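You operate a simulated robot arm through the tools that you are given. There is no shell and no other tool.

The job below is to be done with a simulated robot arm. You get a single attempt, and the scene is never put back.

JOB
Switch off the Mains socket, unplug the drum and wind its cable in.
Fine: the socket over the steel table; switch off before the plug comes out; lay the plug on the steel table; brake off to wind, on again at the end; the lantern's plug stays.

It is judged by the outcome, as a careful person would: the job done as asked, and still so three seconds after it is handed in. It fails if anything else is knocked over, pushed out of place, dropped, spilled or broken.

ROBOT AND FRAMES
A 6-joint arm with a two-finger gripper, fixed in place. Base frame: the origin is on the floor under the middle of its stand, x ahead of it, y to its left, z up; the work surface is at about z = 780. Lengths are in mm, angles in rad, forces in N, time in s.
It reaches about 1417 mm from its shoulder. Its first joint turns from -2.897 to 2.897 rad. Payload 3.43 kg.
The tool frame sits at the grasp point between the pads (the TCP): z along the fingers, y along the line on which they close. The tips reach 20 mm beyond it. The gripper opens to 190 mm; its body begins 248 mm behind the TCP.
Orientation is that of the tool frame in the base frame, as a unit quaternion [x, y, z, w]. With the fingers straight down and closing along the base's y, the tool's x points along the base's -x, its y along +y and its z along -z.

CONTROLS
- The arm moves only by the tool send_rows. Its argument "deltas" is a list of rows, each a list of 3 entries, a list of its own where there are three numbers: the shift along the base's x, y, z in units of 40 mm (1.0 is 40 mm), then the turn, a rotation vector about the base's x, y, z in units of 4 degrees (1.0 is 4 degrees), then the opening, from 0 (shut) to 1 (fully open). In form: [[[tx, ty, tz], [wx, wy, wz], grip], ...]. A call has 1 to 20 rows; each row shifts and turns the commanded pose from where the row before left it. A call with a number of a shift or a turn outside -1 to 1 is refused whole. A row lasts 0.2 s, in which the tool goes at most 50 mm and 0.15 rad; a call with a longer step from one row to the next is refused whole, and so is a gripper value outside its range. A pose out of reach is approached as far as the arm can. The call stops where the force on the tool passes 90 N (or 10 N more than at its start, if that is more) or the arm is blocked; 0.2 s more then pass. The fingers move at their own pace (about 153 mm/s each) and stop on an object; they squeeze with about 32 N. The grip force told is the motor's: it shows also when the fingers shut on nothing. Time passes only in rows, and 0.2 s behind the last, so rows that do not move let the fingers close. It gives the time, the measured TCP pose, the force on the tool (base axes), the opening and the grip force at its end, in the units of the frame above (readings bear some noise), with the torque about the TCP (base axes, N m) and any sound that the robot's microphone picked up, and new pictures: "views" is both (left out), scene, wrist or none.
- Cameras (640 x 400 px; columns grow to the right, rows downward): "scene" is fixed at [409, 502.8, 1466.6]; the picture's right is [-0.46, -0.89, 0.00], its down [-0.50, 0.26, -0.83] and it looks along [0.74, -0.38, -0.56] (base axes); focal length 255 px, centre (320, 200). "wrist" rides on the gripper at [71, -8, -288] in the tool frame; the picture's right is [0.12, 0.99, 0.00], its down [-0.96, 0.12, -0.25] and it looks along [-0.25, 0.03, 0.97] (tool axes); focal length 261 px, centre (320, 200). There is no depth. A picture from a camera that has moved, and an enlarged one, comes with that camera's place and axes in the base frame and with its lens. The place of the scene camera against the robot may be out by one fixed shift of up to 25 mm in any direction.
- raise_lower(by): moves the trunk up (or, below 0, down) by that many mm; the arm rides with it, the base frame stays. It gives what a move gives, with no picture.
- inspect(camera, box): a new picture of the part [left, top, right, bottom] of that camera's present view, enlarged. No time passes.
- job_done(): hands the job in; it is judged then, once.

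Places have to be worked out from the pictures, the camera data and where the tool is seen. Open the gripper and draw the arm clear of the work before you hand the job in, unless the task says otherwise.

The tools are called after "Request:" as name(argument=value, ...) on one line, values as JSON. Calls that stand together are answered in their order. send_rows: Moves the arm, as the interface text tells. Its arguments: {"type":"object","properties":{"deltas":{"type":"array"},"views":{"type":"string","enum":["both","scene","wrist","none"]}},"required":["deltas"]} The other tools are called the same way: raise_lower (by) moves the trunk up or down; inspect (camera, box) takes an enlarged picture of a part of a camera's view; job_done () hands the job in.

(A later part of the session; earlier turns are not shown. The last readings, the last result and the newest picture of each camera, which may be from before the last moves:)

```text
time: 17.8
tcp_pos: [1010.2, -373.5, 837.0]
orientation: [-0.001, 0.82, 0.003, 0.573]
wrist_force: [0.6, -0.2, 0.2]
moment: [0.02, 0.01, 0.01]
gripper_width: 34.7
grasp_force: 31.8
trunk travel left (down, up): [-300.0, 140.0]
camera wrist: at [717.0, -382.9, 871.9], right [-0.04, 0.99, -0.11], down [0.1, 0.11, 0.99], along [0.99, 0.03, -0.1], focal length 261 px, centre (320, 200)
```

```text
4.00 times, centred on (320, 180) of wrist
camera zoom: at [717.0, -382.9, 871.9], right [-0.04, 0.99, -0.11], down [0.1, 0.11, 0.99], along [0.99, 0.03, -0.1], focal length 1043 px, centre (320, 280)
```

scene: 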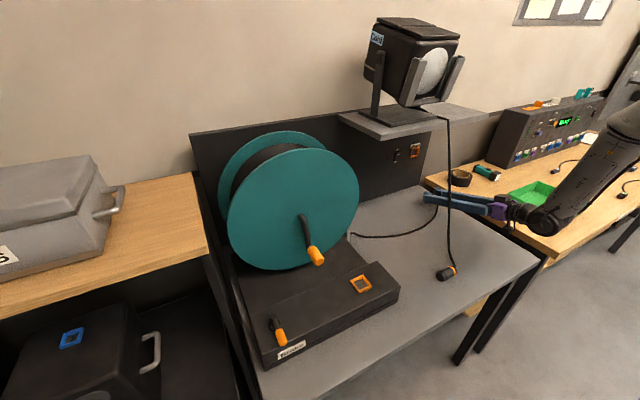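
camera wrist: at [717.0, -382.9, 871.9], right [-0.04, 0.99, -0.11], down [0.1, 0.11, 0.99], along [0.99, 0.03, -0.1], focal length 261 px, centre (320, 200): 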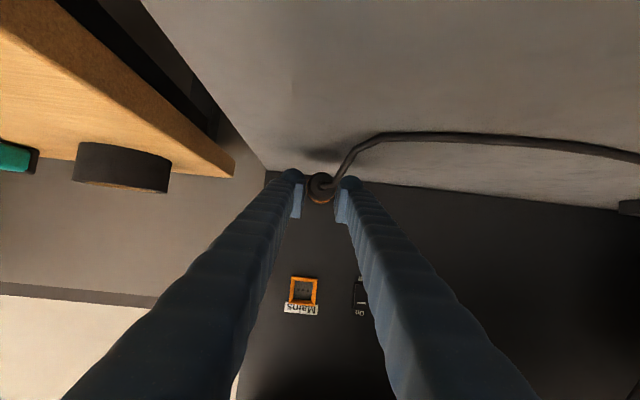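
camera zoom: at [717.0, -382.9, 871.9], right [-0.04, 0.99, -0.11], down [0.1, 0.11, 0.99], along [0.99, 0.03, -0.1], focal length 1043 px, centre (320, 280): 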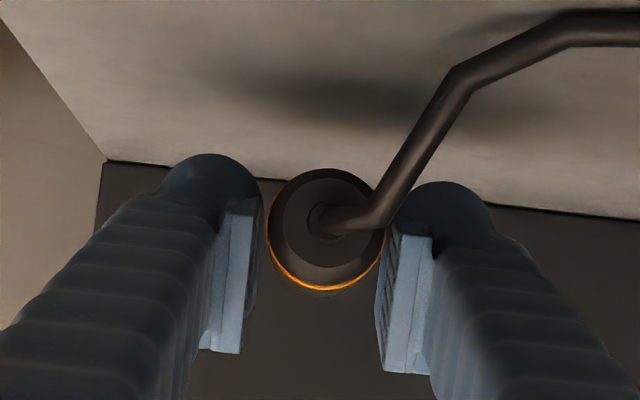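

The plug is held about 30 mm over the steel table. I'm lowering in small steps until I feel light contact.

Request:
send_rows(deltas=[[[0, 0, -0.3], [0, 0, 0], 0], [[0, 0, -0.2], [0, 0, 0], 0], [[0, 0, -0.1], [0, 0, 0], 0]], views="none")

```text
time: 18.6
tcp_pos: [1009.3, -375.2, 814.7]
orientation: [0.0, 0.82, 0.005, 0.572]
wrist_force: [-0.4, 0.9, 0.1]
moment: [-0.01, 0.02, 0.01]
gripper_width: 34.9
grasp_force: 32.2
trunk travel left (down, up): [-300.0, 140.0]
```

No contact yet at z=814.7, so I continue down in 2–3 mm steps.

Request:
send_rows(deltas=[[[0, 0, -0.08], [0, 0, 0], 0], [[0, 0, -0.06], [0, 0, 0], 0]], views="both")

Request:
inspect(camera="scene", box=[390, 165, 490, 230])

Request:
inspect(camera="wrist", box=[240, 130, 400, 230])

```text
time: 19.2
tcp_pos: [1009.8, -374.6, 808.8]
orientation: [0.0, 0.82, 0.004, 0.573]
wrist_force: [-0.1, 0.7, -0.4]
moment: [0.03, 0.01, 0.01]
gripper_width: 34.6
grasp_force: 31.9
trunk travel left (down, up): [-300.0, 140.0]
camera wrist: at [715.4, -385.0, 843.1], right [-0.04, 0.99, -0.1], down [0.1, 0.11, 0.99], along [0.99, 0.03, -0.1], focal length 261 px, centre (320, 200)
```

scene: 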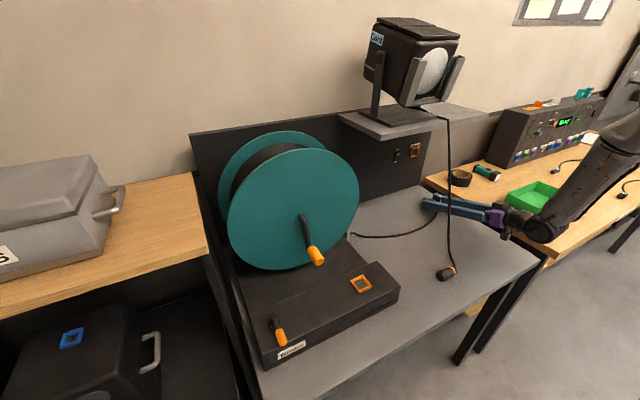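
wrist: 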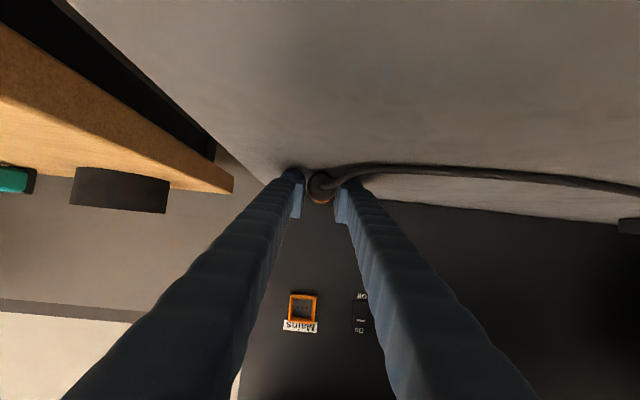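

```text
6.15 times, centred on (440, 198) of scene
camera zoom: at [409.0, 502.8, 1466.6], right [-0.46, -0.89, 0.0], down [-0.5, 0.26, -0.83], along [0.74, -0.38, -0.56], focal length 1572 px, centre (-418, 215)
```

zoom: 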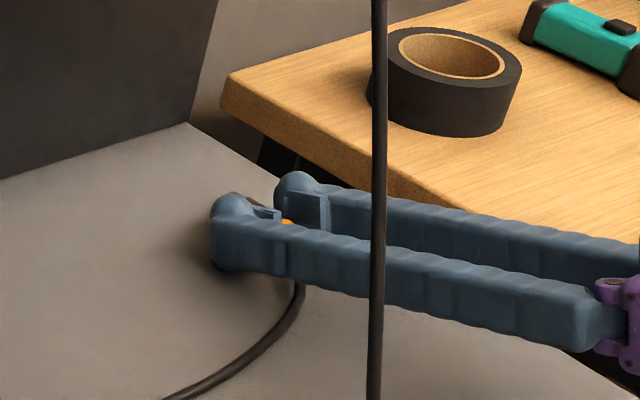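

```text
4.00 times, centred on (320, 180) of wrist
camera zoom: at [715.4, -385.0, 843.1], right [-0.04, 0.99, -0.1], down [0.1, 0.11, 0.99], along [0.99, 0.03, -0.1], focal length 1043 px, centre (320, 280)
```

zoom: 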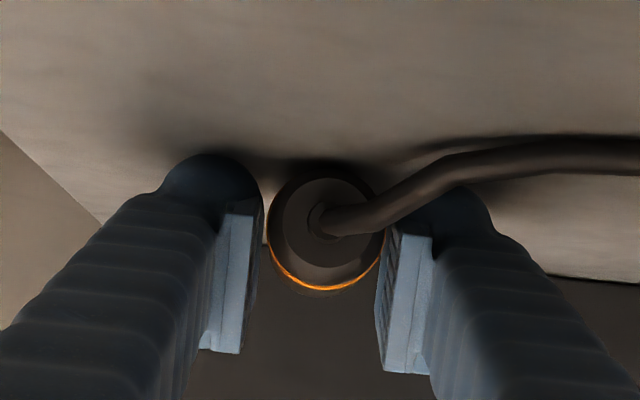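

Shadow shows nearly touching, with a few mm left. I continue gently.

Request:
send_rows(deltas=[[[0, 0, -0.06], [0, 0, 0], 0], [[0, 0, -0.05], [0, 0, 0], 0]], views="none")

```text
time: 19.8
tcp_pos: [1010.7, -375.7, 808.4]
orientation: [0.0, 0.819, 0.004, 0.574]
wrist_force: [-3.5, 0.6, 16.7]
moment: [-0.04, 0.39, 0.02]
gripper_width: 34.4
grasp_force: 32.2
trunk travel left (down, up): [-300.0, 140.0]
```

The plug's tail has touched the table (about 17 N, contact ~18 mm behind the TCP). I'm relieving the force slightly and opening the fingers to release.

Request:
send_rows(deltas=[[[0, 0, 0.08], [0, 0, 0], 0.18], [[0, 0, 0], [0, 0, 0], 0.24], [[0, 0, 0], [0, 0, 0], 0.36], [[0, 0, 0], [0, 0, 0], 0.36]], views="both")

Request:
inspect(camera="wrist", box=[240, 130, 400, 230])

Request:
inspect(camera="scene", box=[390, 165, 490, 230])

```text
time: 20.8
tcp_pos: [1009.8, -374.8, 807.4]
orientation: [0.0, 0.82, 0.004, 0.572]
wrist_force: [0.0, -0.4, -1.1]
moment: [0.01, 0.02, -0.01]
gripper_width: 68.5
grasp_force: 0.0
trunk travel left (down, up): [-300.0, 140.0]
camera wrist: at [715.6, -384.5, 841.6], right [-0.04, 0.99, -0.1], down [0.1, 0.11, 0.99], along [0.99, 0.03, -0.1], focal length 261 px, centre (320, 200)
```

scene: 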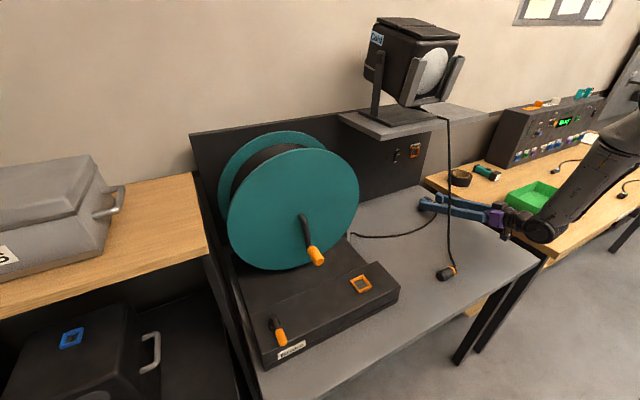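
wrist: 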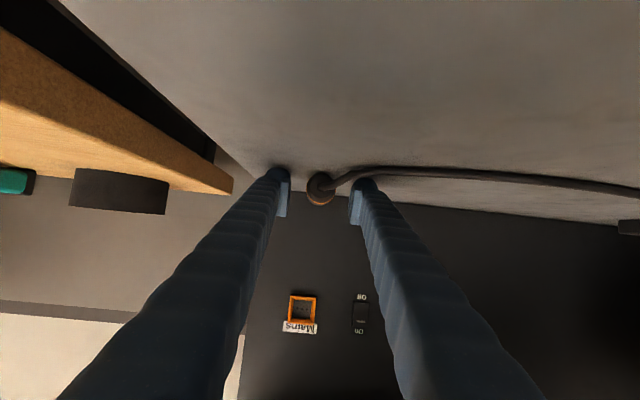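

```text
4.00 times, centred on (320, 180) of wrist
camera zoom: at [715.6, -384.5, 841.6], right [-0.04, 0.99, -0.1], down [0.1, 0.11, 0.99], along [0.99, 0.03, -0.1], focal length 1043 px, centre (320, 280)
```

zoom: 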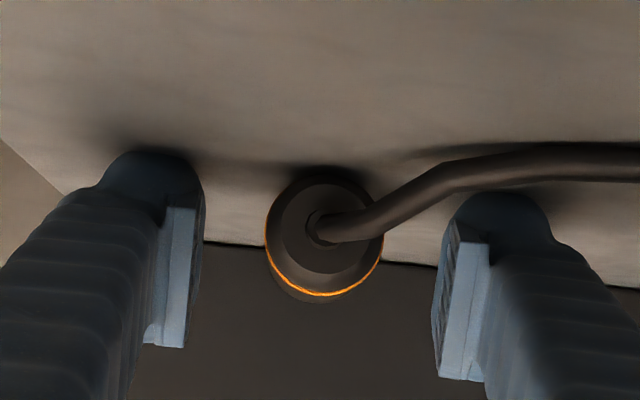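

```text
6.15 times, centred on (440, 198) of scene
camera zoom: at [409.0, 502.8, 1466.6], right [-0.46, -0.89, 0.0], down [-0.5, 0.26, -0.83], along [0.74, -0.38, -0.56], focal length 1572 px, centre (-418, 215)
```

zoom: 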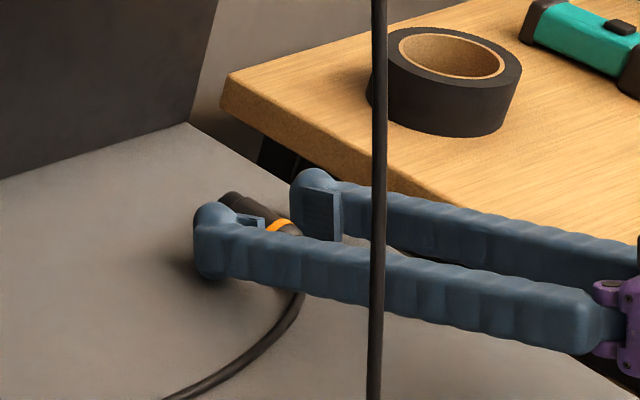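

The plug lies flat on the steel table, released, with its cable passing under the left finger. I'm lifting straight up, then backing away to the front and up.

Request:
send_rows(deltas=[[[0, 0, 0.5], [0, 0, 0], 0.38], [[0, 0, 0.8], [0, 0, 0], 0.38], [[-0.2, 0, 0.9], [0, 0, 0], 0.38], [[-0.4, 0, 0.9], [0, 0, 0], 0.2], [[-0.6, 0, 0.9], [0, 0, 0], 0.1], [[-0.7, 0, 0.9], [0, 0, 0], 0.1], [[-0.7, 0, 0.9], [0, 0, 0], 0.1], [[-0.7, 0, 0.9], [0, 0, 0], 0.1], [[-0.7, 0, 0.9], [0, 0, 0], 0.1], [[-0.5, 0, 0.9], [0, 0, 0], 0.1], [[-0.3, 0, 0.9], [0, 0, 0], 0.1]], views="both")

Request:
inspect(camera="scene", box=[340, 130, 500, 250])

```text
time: 23.2
tcp_pos: [820.2, -374.5, 1182.8]
orientation: [0.0, 0.819, 0.0, 0.574]
wrist_force: [-0.7, 0.2, 0.5]
moment: [0.0, -0.04, -0.04]
gripper_width: 19.1
grasp_force: 0.2
out of reach, approached as far as the arm can: row 7
trunk travel left (down, up): [-300.0, 140.0]
camera wrist: at [525.4, -384.4, 1217.3], right [-0.04, 0.99, -0.11], down [0.1, 0.12, 0.99], along [0.99, 0.03, -0.1], focal length 261 px, centre (320, 200)
```

scene: 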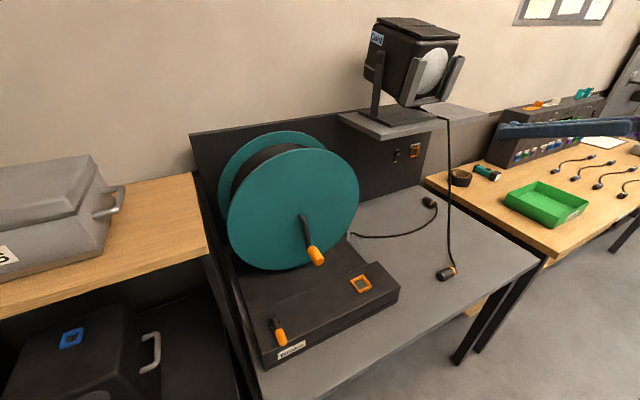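
wrist: 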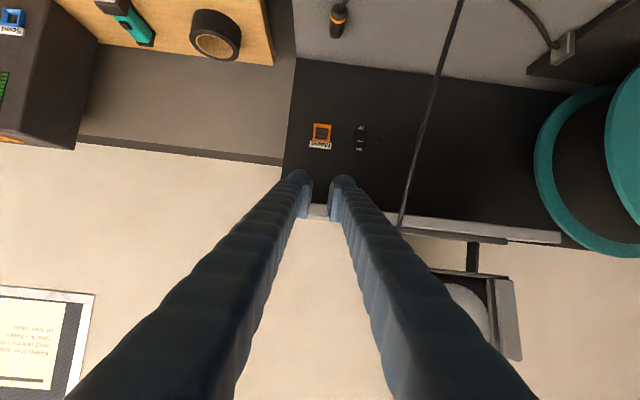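

```text
3.33 times, centred on (420, 190) of scene
camera zoom: at [409.0, 502.8, 1466.6], right [-0.46, -0.89, 0.0], down [-0.5, 0.26, -0.83], along [0.74, -0.38, -0.56], focal length 851 px, centre (-13, 233)
```

zoom: 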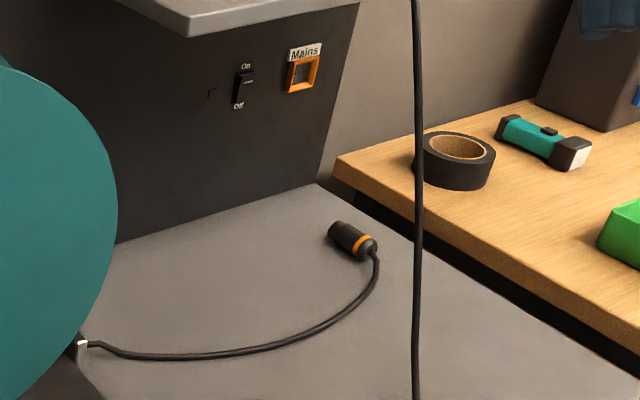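

The plug rests on the steel table in the open, with its cable lying to the guide. Now I'll swing over to the drum side, turning the fingers down, to look closely at the brake lever.

Request:
send_rows(deltas=[[[-0.2, 0.5, 0.3], [0, 1, 0], 0.1], [[-0.2, 0.8, 0.3], [0, 1, 0], 0.1], [[-0.2, 0.9, 0.3], [0, 1, 0], 0.1], [[-0.2, 0.9, 0.2], [0, 1, 0], 0.1], [[-0.2, 0.9, 0.2], [0, 1, 0], 0.1], [[-0.2, 0.9, 0.2], [0, 1, 0], 0.1], [[-0.2, 0.9, 0], [0, 1, 0], 0.1], [[-0.2, 0.9, 0], [0, 1, 0], 0.1], [[-0.2, 0.9, 0], [0, 1, 0], 0.1], [[-0.2, 0.9, 0], [0, 1, 0], 0.1], [[-0.2, 0.9, 0], [0, 1, 0], 0.1], [[-0.2, 0.9, 0], [0, 1, 0], 0.1], [[-0.2, 0.9, 0], [0, 1, 0], 0.1], [[-0.2, 0.9, 0], [0, 1, 0], 0.1], [[-0.2, 0.9, 0], [0, 1, 0], 0.1], [[-0.2, 0.9, 0], [0, 1, 0], 0.1], [[-0.2, 0.9, 0], [0, 1, 0], 0.1], [[0, 0.9, 0], [0, 0.5, 0], 0.1]], views="both")

```text
time: 27.0
tcp_pos: [682.1, 252.5, 1245.1]
orientation: [0.0, 1.0, -0.001, -0.001]
wrist_force: [-0.5, 0.2, -1.3]
moment: [-0.05, 0.04, -0.02]
gripper_width: 19.3
grasp_force: 0.1
trunk travel left (down, up): [-300.0, 140.0]
camera wrist: at [613.5, 243.7, 1534.7], right [-0.12, 0.99, 0.0], down [0.96, 0.12, 0.24], along [0.24, 0.03, -0.97], focal length 261 px, centre (320, 200)
```

scene: 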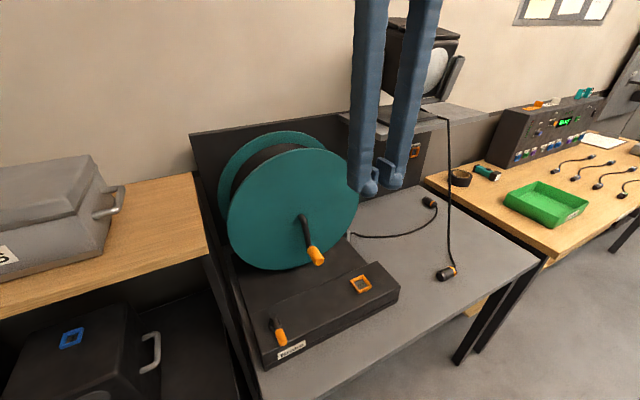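
wrist: 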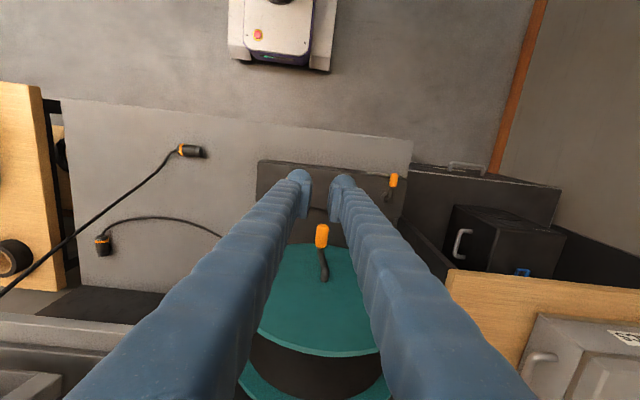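

Request:
inspect(camera="wrist", box=[340, 150, 440, 215])

Request:
inspect(camera="wrist", box=[240, 140, 440, 300])

```text
6.15 times, centred on (390, 182) of wrist
camera zoom: at [613.5, 243.7, 1534.7], right [-0.12, 0.99, 0.0], down [0.96, 0.12, 0.24], along [0.24, 0.03, -0.97], focal length 1604 px, centre (-111, 308)
```

zoom: 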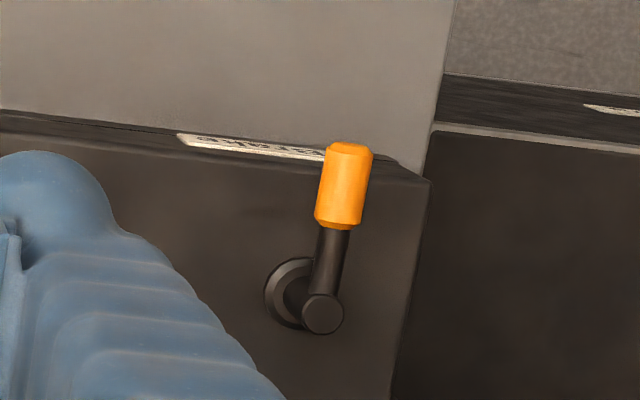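

```text
2.50 times, centred on (340, 220) of wrist
camera zoom: at [613.5, 243.7, 1534.7], right [-0.12, 0.99, 0.0], down [0.96, 0.12, 0.24], along [0.24, 0.03, -0.97], focal length 652 px, centre (270, 150)
```

zoom: 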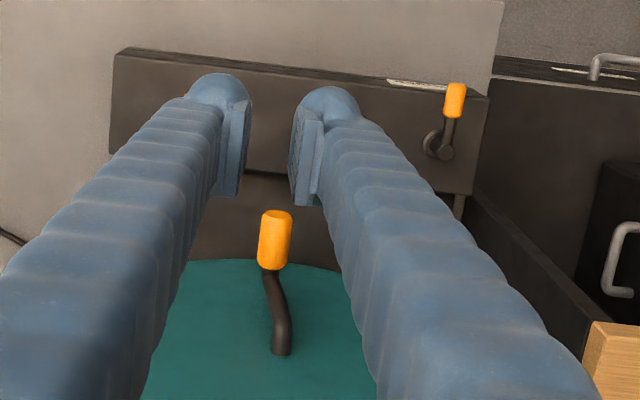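

Triangulating: box top is z≈855, and the brake lever's post is at (754,440). Its arm is horizontal at z≈880 and points to the front (-x), with the orange grip at x 686–719, y≈442. I'll hover above the grip with the fingers open and check alignment.

Request:
send_rows(deltas=[[[0.07, 0.68, -0.8], [0, 0, 0], 0.32], [[0.07, 0.68, -0.8], [0, 0, 0], 0.32], [[0.07, 0.68, -0.8], [0, 0, 0], 0.32], [[0.07, 0.68, -0.8], [0, 0, 0], 0.32], [[0.07, 0.68, -0.8], [0, 0, 0], 0.32], [[0.07, 0.68, -0.8], [0, 0, 0], 0.32], [[0.07, 0.66, -0.8], [0, 0, 0], 0.32]], views="both")

Request:
inspect(camera="wrist", box=[240, 110, 400, 210])

Request:
inspect(camera="scene", box=[220, 240, 380, 380])

```text
time: 28.6
tcp_pos: [702.3, 442.7, 1018.0]
orientation: [0.0, 1.0, 0.0, -0.001]
wrist_force: [0.1, -0.4, -0.7]
moment: [-0.07, 0.07, 0.01]
gripper_width: 60.8
grasp_force: 0.2
trunk travel left (down, up): [-300.0, 140.0]
camera wrist: at [633.0, 434.2, 1307.7], right [-0.12, 0.99, 0.0], down [0.96, 0.12, 0.25], along [0.24, 0.03, -0.97], focal length 261 px, centre (320, 200)
```

scene: 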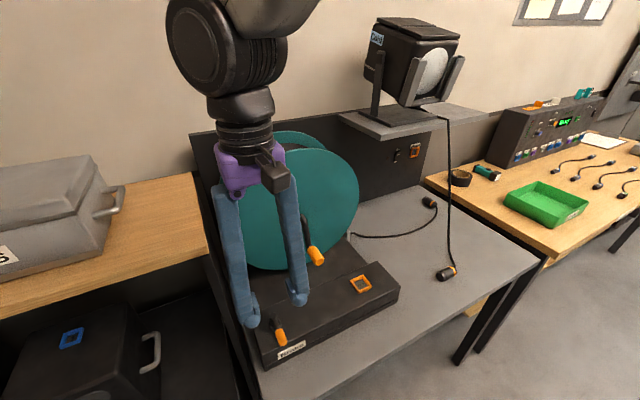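
wrist: 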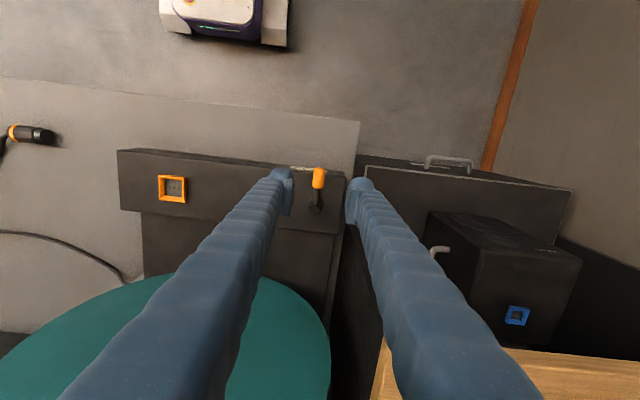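

```text
4.00 times, centred on (320, 160) of wrist
camera zoom: at [633.0, 434.2, 1307.7], right [-0.12, 0.99, 0.0], down [0.96, 0.12, 0.25], along [0.24, 0.03, -0.97], focal length 1043 px, centre (320, 360)
```

zoom: 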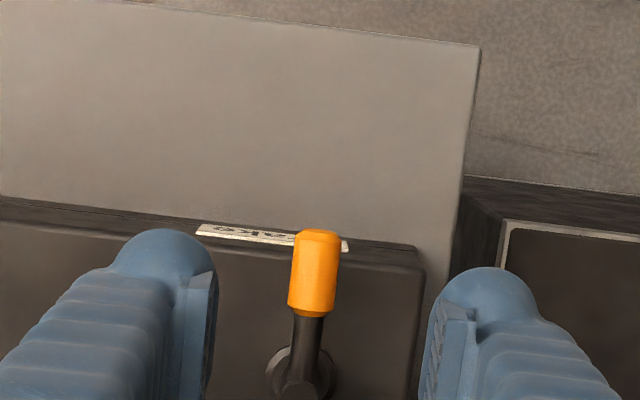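

```text
2.86 times, centred on (300, 310) of scene
camera zoom: at [409.0, 502.8, 1466.6], right [-0.46, -0.89, 0.0], down [-0.5, 0.26, -0.83], along [0.74, -0.38, -0.56], focal length 730 px, centre (377, -114)
```

zoom: 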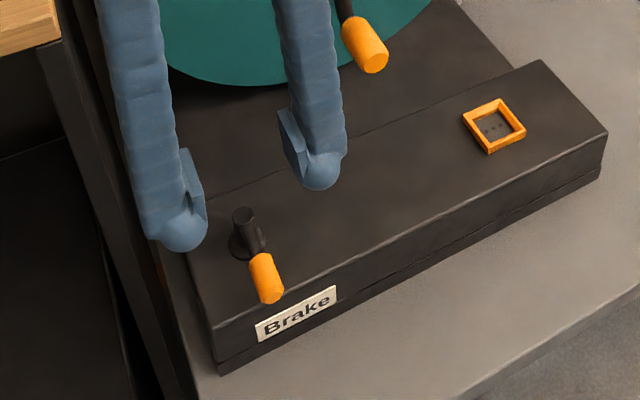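

The grip is centred between the open fingers (about (703,440.5,878)). I'm descending to z≈884 and closing gently on it.

Request:
send_rows(deltas=[[[0, -0.05, -1], [0, 0, 0], 0.32], [[0, 0, -1], [0, 0, 0], 0.32], [[0, 0, -0.8], [0, 0, 0], 0.32], [[0, 0, -0.4], [0, 0, 0], 0.32], [[0, 0, -0.15], [0, 0, 0], 0.32]], views="both")

Request:
inspect(camera="wrist", box=[240, 110, 400, 210])

Request:
inspect(camera="scene", box=[220, 280, 340, 370])

```text
time: 29.8
tcp_pos: [702.2, 439.0, 886.5]
orientation: [0.0, 1.0, 0.0, -0.001]
wrist_force: [0.8, -0.9, -0.4]
moment: [0.0, 0.0, -0.03]
gripper_width: 60.9
grasp_force: 0.0
trunk travel left (down, up): [-300.0, 140.0]
camera wrist: at [632.7, 430.9, 1175.7], right [-0.12, 0.99, 0.0], down [0.96, 0.12, 0.25], along [0.24, 0.03, -0.97], focal length 261 px, centre (320, 200)
```

scene: 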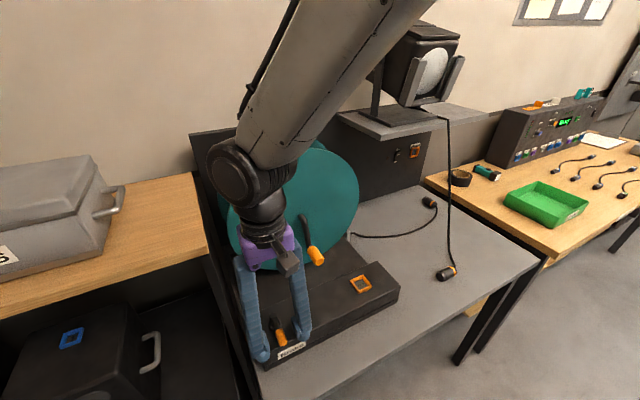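
wrist: 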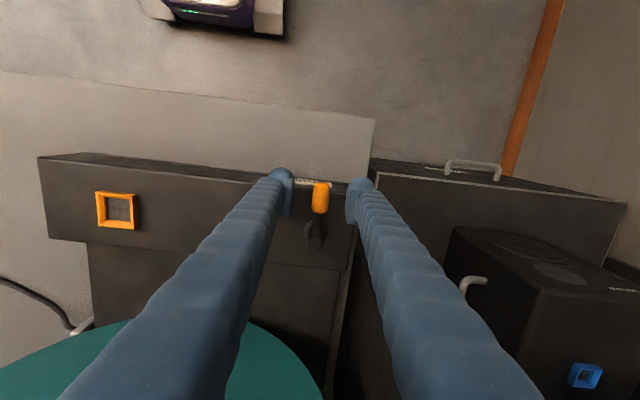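

```text
4.00 times, centred on (320, 160) of wrist
camera zoom: at [632.7, 430.9, 1175.7], right [-0.12, 0.99, 0.0], down [0.96, 0.12, 0.25], along [0.24, 0.03, -0.97], focal length 1043 px, centre (320, 360)
```

zoom: 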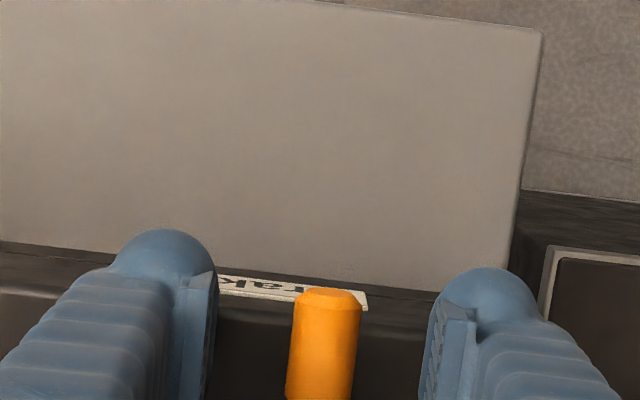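

```text
4.44 times, centred on (280, 325) of scene
camera zoom: at [409.0, 502.8, 1466.6], right [-0.46, -0.89, 0.0], down [-0.5, 0.26, -0.83], along [0.74, -0.38, -0.56], focal length 1135 px, centre (498, -356)
```

zoom: 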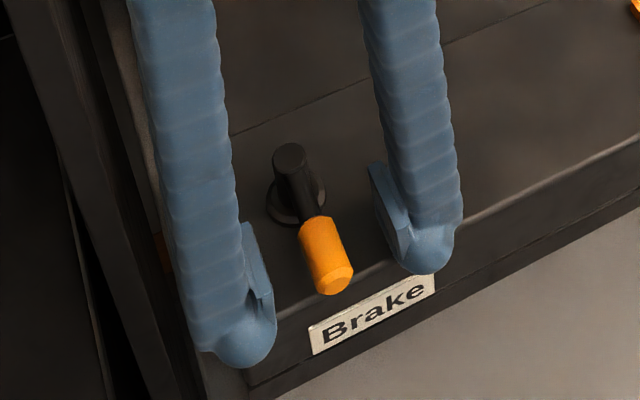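

The fingers straddle the lever grip. I'm closing on it with a measured width check.

Request:
send_rows(deltas=[[[0, 0.03, -0.05], [0, 0, 0], 0.15], [[0, 0, 0], [0, 0, 0], 0.05], [[0, 0, 0], [0, 0, 0], 0.0]], views="wrist")

Request:
inspect(camera="scene", box=[220, 280, 340, 370])

```text
time: 30.6
tcp_pos: [702.2, 439.9, 885.0]
orientation: [-0.001, 1.0, 0.0, -0.001]
wrist_force: [0.3, 0.3, -2.4]
moment: [-0.02, -0.12, 0.0]
gripper_width: 13.3
grasp_force: 45.1
trunk travel left (down, up): [-300.0, 140.0]
camera wrist: at [632.3, 431.7, 1173.8], right [-0.12, 0.99, 0.0], down [0.96, 0.12, 0.25], along [0.24, 0.03, -0.97], focal length 261 px, centre (320, 200)
```

wrist: 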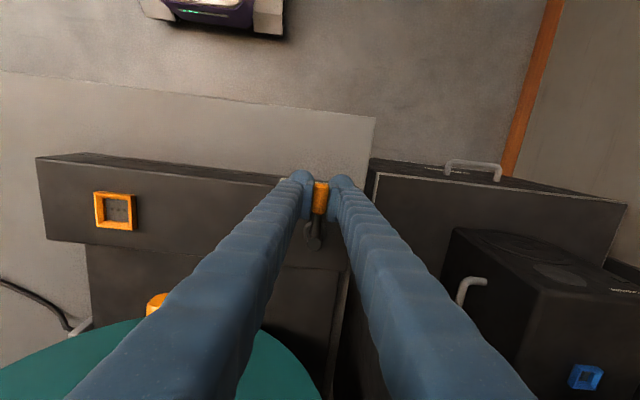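

```text
4.44 times, centred on (280, 325) of scene
camera zoom: at [409.0, 502.8, 1466.6], right [-0.46, -0.89, 0.0], down [-0.5, 0.26, -0.83], along [0.74, -0.38, -0.56], focal length 1135 px, centre (498, -356)
```

zoom: 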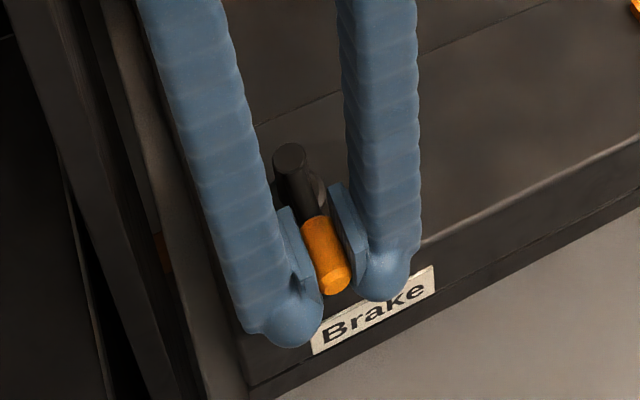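

The fingers have stopped at about 13 mm on the grip. I'll let it settle, then test a small turn about the post toward the right (-y).

Request:
send_rows(deltas=[[[0, 0, 0], [0, 0, 0], 0.0], [[0, 0, 0], [0, 0, 0], 0.0]], views="none")

Request:
inspect(camera="wrist", box=[270, 150, 370, 260])

Request:
inspect(camera="scene", box=[250, 300, 310, 345])

```text
time: 31.2
tcp_pos: [701.3, 439.8, 883.3]
orientation: [0.0, 1.0, 0.001, -0.001]
wrist_force: [-0.1, 1.5, -2.8]
moment: [0.02, -0.05, -0.01]
gripper_width: 13.4
grasp_force: 44.9
trunk travel left (down, up): [-300.0, 140.0]
```

```text
3.64 times, centred on (320, 205) of wrist
camera zoom: at [632.3, 431.7, 1173.8], right [-0.12, 0.99, 0.0], down [0.96, 0.12, 0.25], along [0.24, 0.03, -0.97], focal length 948 px, centre (320, 182)
```

zoom: 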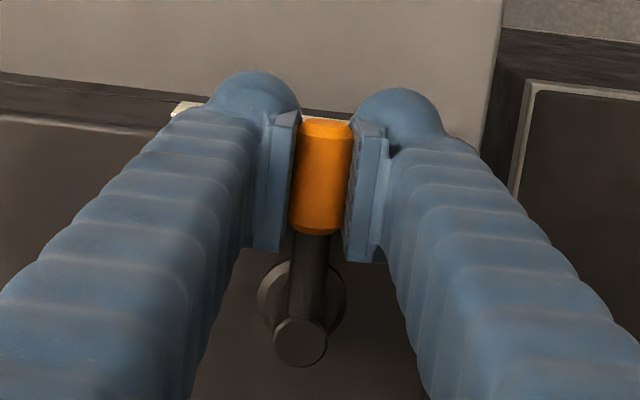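

```text
8.89 times, centred on (280, 322) of scene
camera zoom: at [409.0, 502.8, 1466.6], right [-0.46, -0.89, 0.0], down [-0.5, 0.26, -0.83], along [0.74, -0.38, -0.56], focal length 2270 px, centre (676, -889)
```

zoom: 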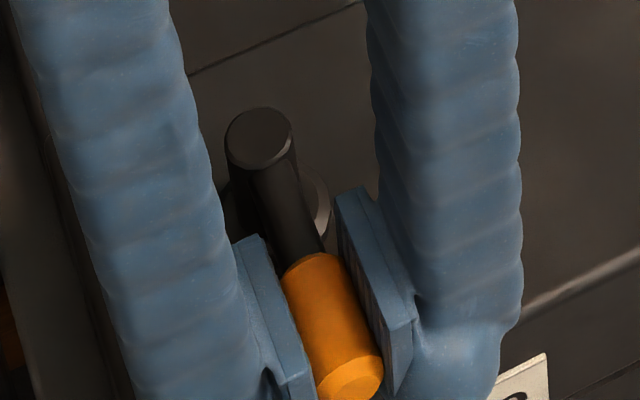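

The lever grip is held firmly. I'll try an 8° turn about the post, moving the grip toward -y, and check the reaction.

Request:
send_rows(deltas=[[[0.003, -0.0916, 0], [0, 0, 1], 0], [[0.01, -0.0913, 0], [0, 0, 1], 0]], views="wrist")

Request:
inspect(camera="wrist", box=[270, 150, 370, 260])

Request:
inspect(camera="scene", box=[250, 300, 310, 345])

```text
time: 31.8
tcp_pos: [702.2, 436.7, 885.0]
orientation: [-0.071, 0.997, 0.001, 0.0]
wrist_force: [-3.5, 37.8, -11.6]
moment: [-0.1, 0.46, -1.25]
gripper_width: 16.1
grasp_force: 44.6
trunk travel left (down, up): [-300.0, 140.0]
camera wrist: at [634.7, 419.0, 1173.9], right [-0.26, 0.97, 0.0], down [0.94, 0.25, 0.25], along [0.24, 0.07, -0.97], focal length 261 px, centre (320, 200)
```

wrist: 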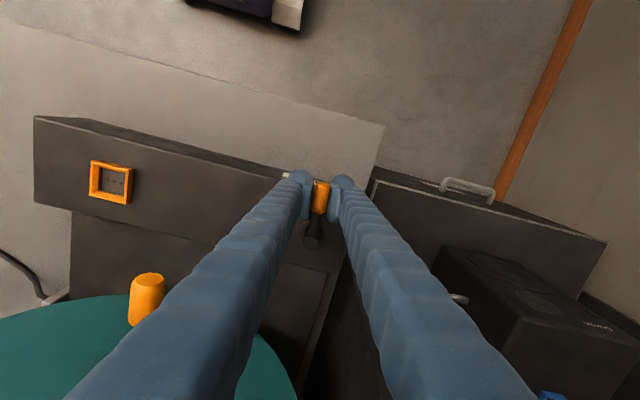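

```text
3.64 times, centred on (320, 205) of wrist
camera zoom: at [634.7, 419.0, 1173.9], right [-0.26, 0.97, 0.0], down [0.94, 0.25, 0.25], along [0.24, 0.07, -0.97], focal length 948 px, centre (320, 182)
```

zoom: 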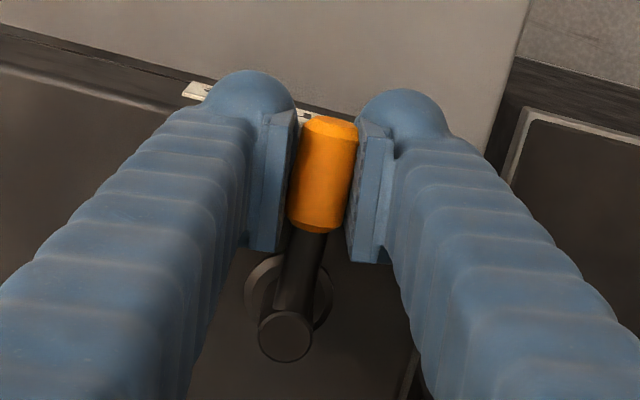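

```text
8.89 times, centred on (280, 322) of scene
camera zoom: at [409.0, 502.8, 1466.6], right [-0.46, -0.89, 0.0], down [-0.5, 0.26, -0.83], along [0.74, -0.38, -0.56], focal length 2270 px, centre (676, -889)
```

zoom: 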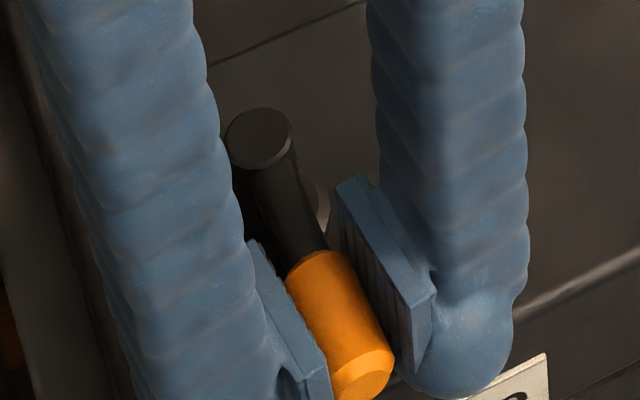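

Strong resistance (38 N) and the lever barely moved toward -y, so that is a stop. I'll go back and try the other way (+y).

Request:
send_rows(deltas=[[[-0.01, 0.0913, 0], [0, 0, -1], 0], [[-0.003, 0.0916, 0], [0, 0, -1], 0], [[0.003, 0.0916, 0], [0, 0, -1], 0], [[0.01, 0.0913, 0], [0, 0, -1], 0]], views="wrist")

Request:
inspect(camera="scene", box=[250, 300, 310, 345])

```text
time: 32.8
tcp_pos: [702.8, 446.6, 884.6]
orientation: [0.07, 0.998, -0.001, -0.001]
wrist_force: [-3.4, 8.2, -1.2]
moment: [-0.13, -0.37, 0.48]
gripper_width: 13.4
grasp_force: 45.1
trunk travel left (down, up): [-300.0, 140.0]
camera wrist: at [632.2, 449.1, 1174.0], right [0.02, 1.0, 0.0], down [0.97, -0.02, 0.25], along [0.25, -0.01, -0.97], focal length 261 px, centre (320, 200)
```

wrist: 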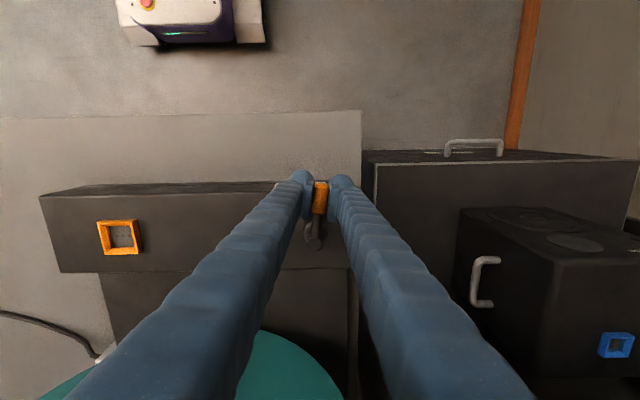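

```text
8.89 times, centred on (280, 322) of scene
camera zoom: at [409.0, 502.8, 1466.6], right [-0.46, -0.89, 0.0], down [-0.5, 0.26, -0.83], along [0.74, -0.38, -0.56], focal length 2270 px, centre (676, -889)
```

zoom: 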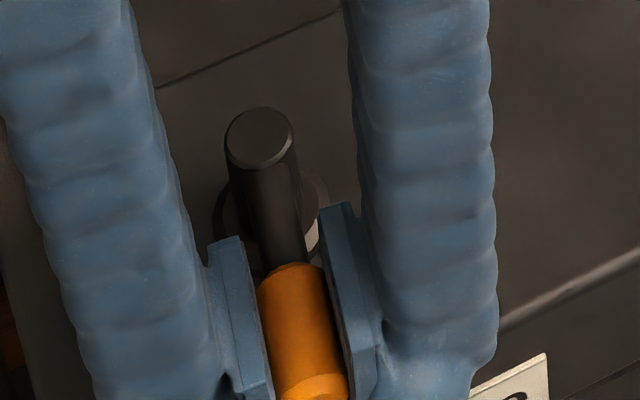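

The lever turns freely toward +y, so that is the release direction. I'm continuing the arc about the post in 4° steps.

Request:
send_rows(deltas=[[[0.0159, 0.0902, 0], [0, 0, -1], 0], [[0.0222, 0.0889, 0], [0, 0, -1], 0], [[0.0283, 0.0871, 0], [0, 0, -1], 0], [[0.0343, 0.0849, 0], [0, 0, -1], 0], [[0.0402, 0.0823, 0], [0, 0, -1], 0]], views="both")

Request:
inspect(camera="scene", box=[240, 290, 320, 350])

```text
time: 34.0
tcp_pos: [707.4, 464.5, 885.3]
orientation: [0.241, 0.97, -0.001, 0.0]
wrist_force: [-7.1, 4.9, 3.6]
moment: [-0.11, -0.16, 0.05]
gripper_width: 13.1
grasp_force: 45.6
trunk travel left (down, up): [-300.0, 140.0]
camera wrist: at [642.6, 490.8, 1173.9], right [0.36, 0.93, 0.0], down [0.9, -0.35, 0.25], along [0.23, -0.09, -0.97], focal length 261 px, centre (320, 200)
```

scene: 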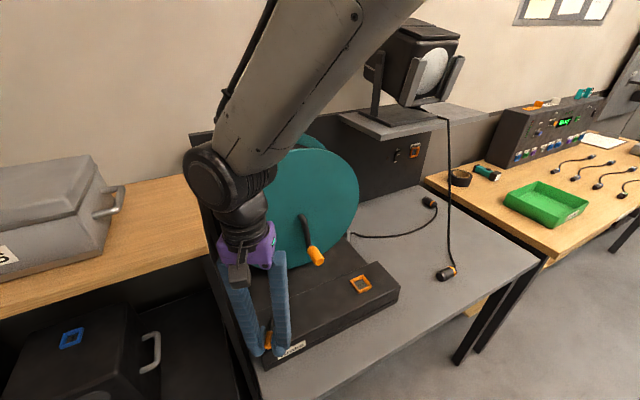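
wrist: 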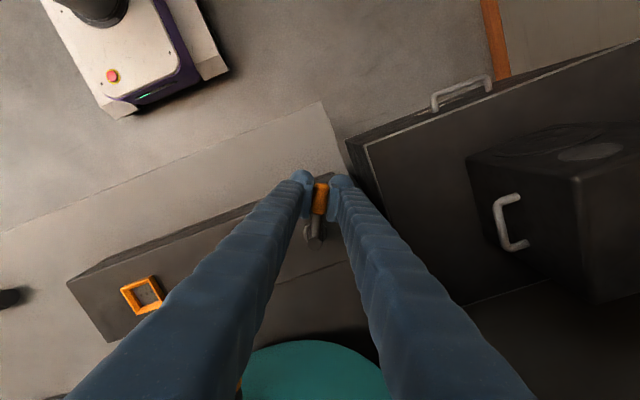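

```text
6.67 times, centred on (280, 320) of scene
camera zoom: at [409.0, 502.8, 1466.6], right [-0.46, -0.89, 0.0], down [-0.5, 0.26, -0.83], along [0.74, -0.38, -0.56], focal length 1703 px, centre (587, -600)
```

zoom: 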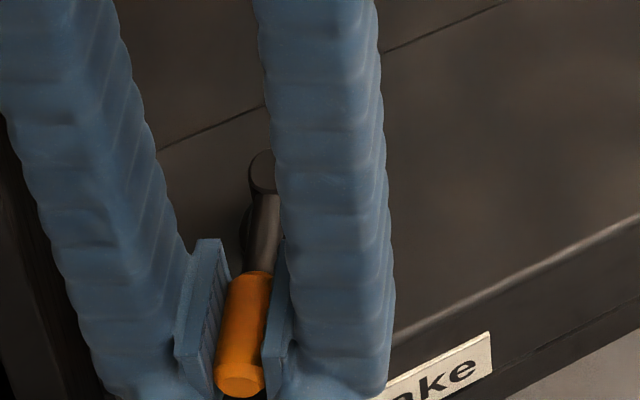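

The lever is following (now ~28°) with only light force. Continuing the arc.

Request:
send_rows(deltas=[[[0.0458, 0.0793, 0], [0, 0, -1], 0], [[0.0512, 0.076, 0], [0, 0, -1], 0], [[0.0564, 0.0722, 0], [0, 0, -1], 0], [[0.0613, 0.0681, 0], [0, 0, -1], 0]], views="none")

```text
time: 35.0
tcp_pos: [716.3, 475.9, 884.0]
orientation: [0.374, 0.927, -0.001, 0.0]
wrist_force: [-4.9, 7.7, -4.0]
moment: [0.01, 0.05, 0.13]
gripper_width: 13.3
grasp_force: 45.1
trunk travel left (down, up): [-300.0, 140.0]
```

Request:
send_rows(deltas=[[[0.0659, 0.0636, 0], [0, 0, -1], 0], [[0.0702, 0.0589, 0], [0, 0, -1], 0], [[0.0741, 0.0539, 0], [0, 0, -1], 0]], views="wrist")

Request:
inspect(camera="scene", box=[240, 290, 320, 350])

```text
time: 35.8
tcp_pos: [726.1, 483.8, 885.5]
orientation: [0.469, 0.883, -0.001, -0.001]
wrist_force: [-6.5, 8.1, -3.8]
moment: [0.0, 0.03, -0.08]
gripper_width: 13.2
grasp_force: 44.9
trunk travel left (down, up): [-300.0, 140.0]
camera wrist: at [679.5, 538.0, 1173.9], right [0.76, 0.65, 0.0], down [0.63, -0.73, 0.25], along [0.16, -0.19, -0.97], focal length 261 px, centre (320, 200)
```

wrist: 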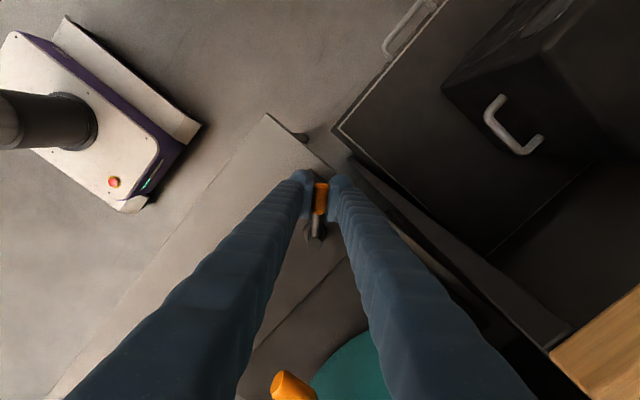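

```text
6.67 times, centred on (280, 320) of scene
camera zoom: at [409.0, 502.8, 1466.6], right [-0.46, -0.89, 0.0], down [-0.5, 0.26, -0.83], along [0.74, -0.38, -0.56], focal length 1703 px, centre (587, -600)
```

zoom: 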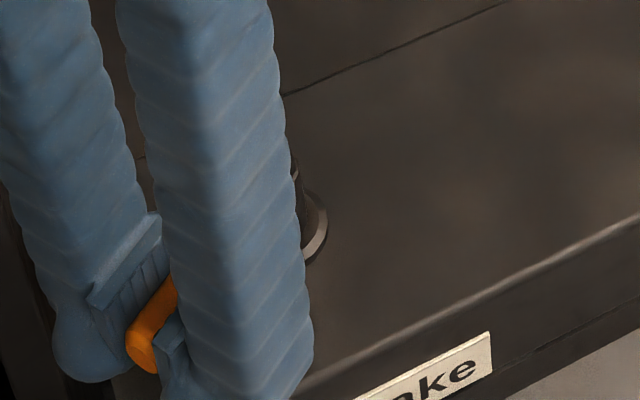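

At ~56° and still free. Continuing until it meets its end stop.

Request:
send_rows(deltas=[[[0.0777, 0.0485, 0], [0, 0, -1], 0], [[0.0809, 0.043, 0], [0, 0, -1], 0], [[0.0837, 0.0373, 0], [0, 0, -1], 0]], views="none")

```text
time: 36.6
tcp_pos: [734.5, 489.9, 883.5]
orientation: [0.559, 0.829, -0.001, 0.0]
wrist_force: [-3.8, 10.8, 0.8]
moment: [-0.17, -0.06, 0.05]
gripper_width: 13.3
grasp_force: 45.5
trunk travel left (down, up): [-300.0, 140.0]
```

Request:
send_rows(deltas=[[[0.0861, 0.0313, 0], [0, 0, -1], 0], [[0.0881, 0.0253, 0], [0, 0, -1], 0], [[0.0896, 0.019, 0], [0, 0, -1], 0]], views="wrist")

Request:
inspect(camera="scene", box=[240, 290, 320, 350])

```text
time: 37.4
tcp_pos: [746.8, 491.5, 884.6]
orientation: [0.643, 0.766, 0.0, 0.0]
wrist_force: [-4.7, 11.6, 2.6]
moment: [0.04, 0.0, -0.18]
gripper_width: 13.2
grasp_force: 44.7
trunk travel left (down, up): [-300.0, 140.0]
camera wrist: at [725.8, 560.4, 1173.8], right [0.96, 0.29, 0.0], down [0.28, -0.93, 0.25], along [0.07, -0.24, -0.97], focal length 261 px, centre (320, 200)
```

wrist: 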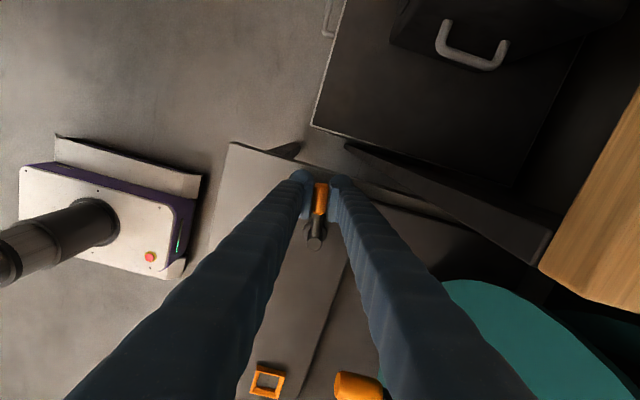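

```text
6.67 times, centred on (280, 320) of scene
camera zoom: at [409.0, 502.8, 1466.6], right [-0.46, -0.89, 0.0], down [-0.5, 0.26, -0.83], along [0.74, -0.38, -0.56], focal length 1703 px, centre (587, -600)
```

zoom: 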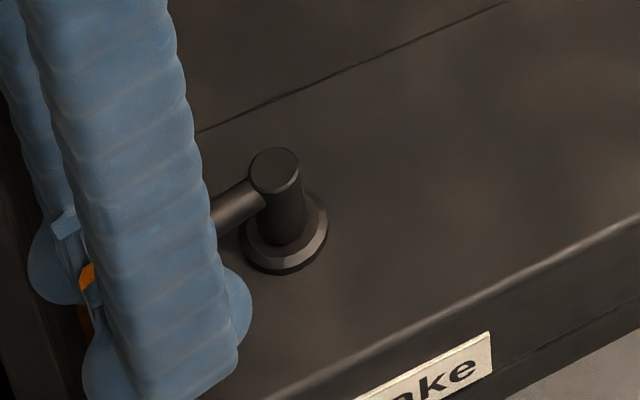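

At ~80° now, still turning. Continuing gently past 90° to find the stop.

Request:
send_rows(deltas=[[[0.0907, 0.0127, 0], [0, 0, -1], 0], [[0.0914, 0.0064, 0], [0, 0, -1], 0]], views="none")

```text
time: 38.0
tcp_pos: [753.7, 493.9, 885.6]
orientation: [0.695, 0.719, 0.001, 0.0]
wrist_force: [-3.5, 12.2, 0.0]
moment: [0.07, 0.0, -0.3]
gripper_width: 13.2
grasp_force: 45.1
trunk travel left (down, up): [-300.0, 140.0]
```

Request:
send_rows(deltas=[[[0.0916, 0.0, 0], [0, 0, -1], 0], [[0.0914, -0.0064, 0], [0, 0, -1], 0]], views="wrist")

Request:
inspect(camera="scene", box=[240, 290, 320, 350])

```text
time: 38.6
tcp_pos: [756.8, 493.5, 883.4]
orientation: [0.743, 0.669, -0.002, 0.0]
wrist_force: [-22.5, 7.1, 2.8]
moment: [0.13, -0.05, 1.31]
gripper_width: 15.0
grasp_force: 45.0
trunk travel left (down, up): [-300.0, 140.0]
camera wrist: at [757.3, 564.2, 1173.7], right [1.0, 0.02, 0.0], down [0.02, -0.97, 0.25], along [0.0, -0.25, -0.97], focal length 261 px, centre (320, 200)
```

wrist: 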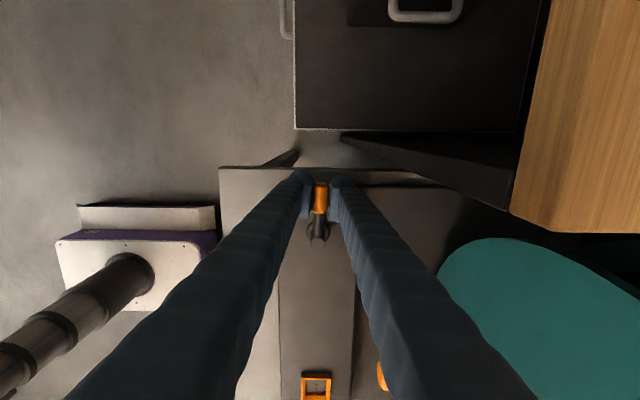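

```text
6.67 times, centred on (280, 320) of scene
camera zoom: at [409.0, 502.8, 1466.6], right [-0.46, -0.89, 0.0], down [-0.5, 0.26, -0.83], along [0.74, -0.38, -0.56], focal length 1703 px, centre (587, -600)
```

zoom: 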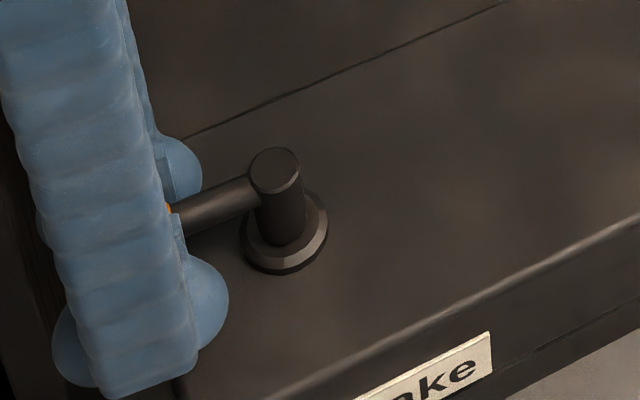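

End stop reached at ~90° (torque rose), so the brake is off. I'm relaxing back 6°, releasing the lever and lifting straight up.

Request:
send_rows(deltas=[[[-0.12, 0.0064, 0], [0, 0, 1], 0], [[-0.03, 0, 0], [0, 0, 0.5], 0], [[0, 0, 0], [0, 0, 0], 0.15], [[0, 0, 0], [0, 0, 0], 0.3], [[0, 0, 0.6], [0, 0, 0], 0.3], [[0, 0, 1], [0, 0, 0], 0.3], [[0, 0, 1], [0, 0, 0], 0.3], [[0, 0, 1], [0, 0, 0], 0.3]], views="both")

Request:
inspect(camera="scene", box=[220, 270, 340, 370])

Request:
inspect(camera="wrist", box=[240, 140, 400, 260])

```text
time: 40.4
tcp_pos: [754.7, 492.3, 1029.8]
orientation: [0.707, 0.707, -0.001, 0.0]
wrist_force: [0.0, -1.0, 0.4]
moment: [0.01, -0.03, -0.01]
gripper_width: 57.0
grasp_force: 0.1
trunk travel left (down, up): [-300.0, 140.0]
camera wrist: at [745.8, 562.7, 1319.4], right [0.99, 0.12, 0.0], down [0.12, -0.96, 0.25], along [0.03, -0.25, -0.97], focal length 261 px, centre (320, 200)
```

scene: 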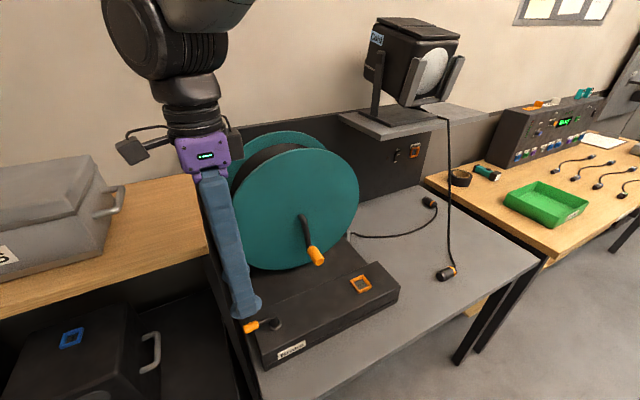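
wrist: 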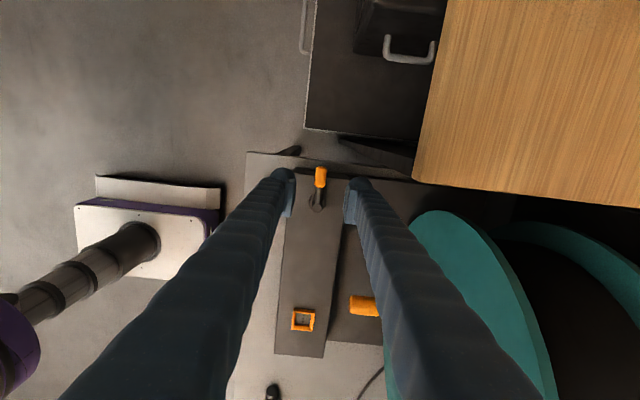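

```text
4.00 times, centred on (280, 320) of scene
camera zoom: at [409.0, 502.8, 1466.6], right [-0.46, -0.89, 0.0], down [-0.5, 0.26, -0.83], along [0.74, -0.38, -0.56], focal length 1022 px, centre (480, -280)
```

zoom: 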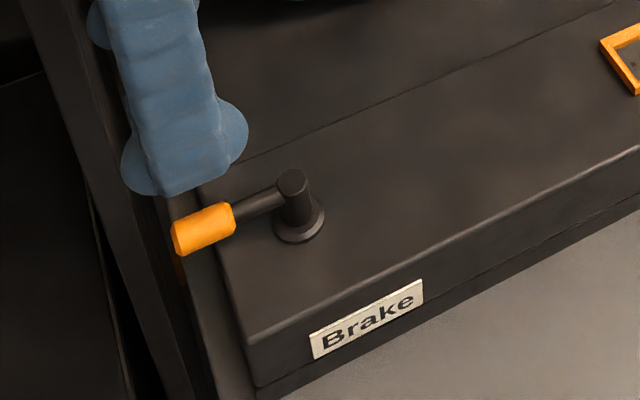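

```text
3.33 times, centred on (320, 200) of wrist
camera zoom: at [745.8, 562.7, 1319.4], right [0.99, 0.12, 0.0], down [0.12, -0.96, 0.25], along [0.03, -0.25, -0.97], focal length 869 px, centre (320, 200)
```

zoom: 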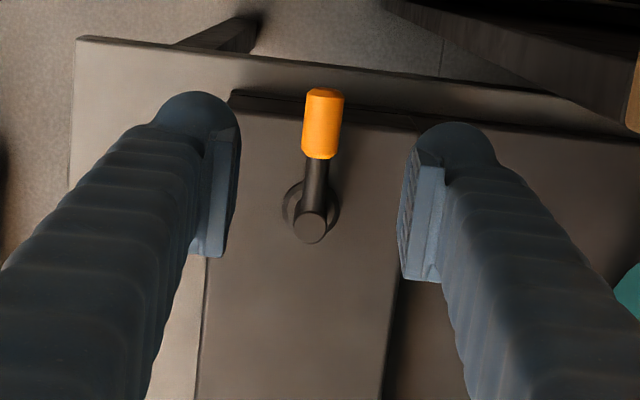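

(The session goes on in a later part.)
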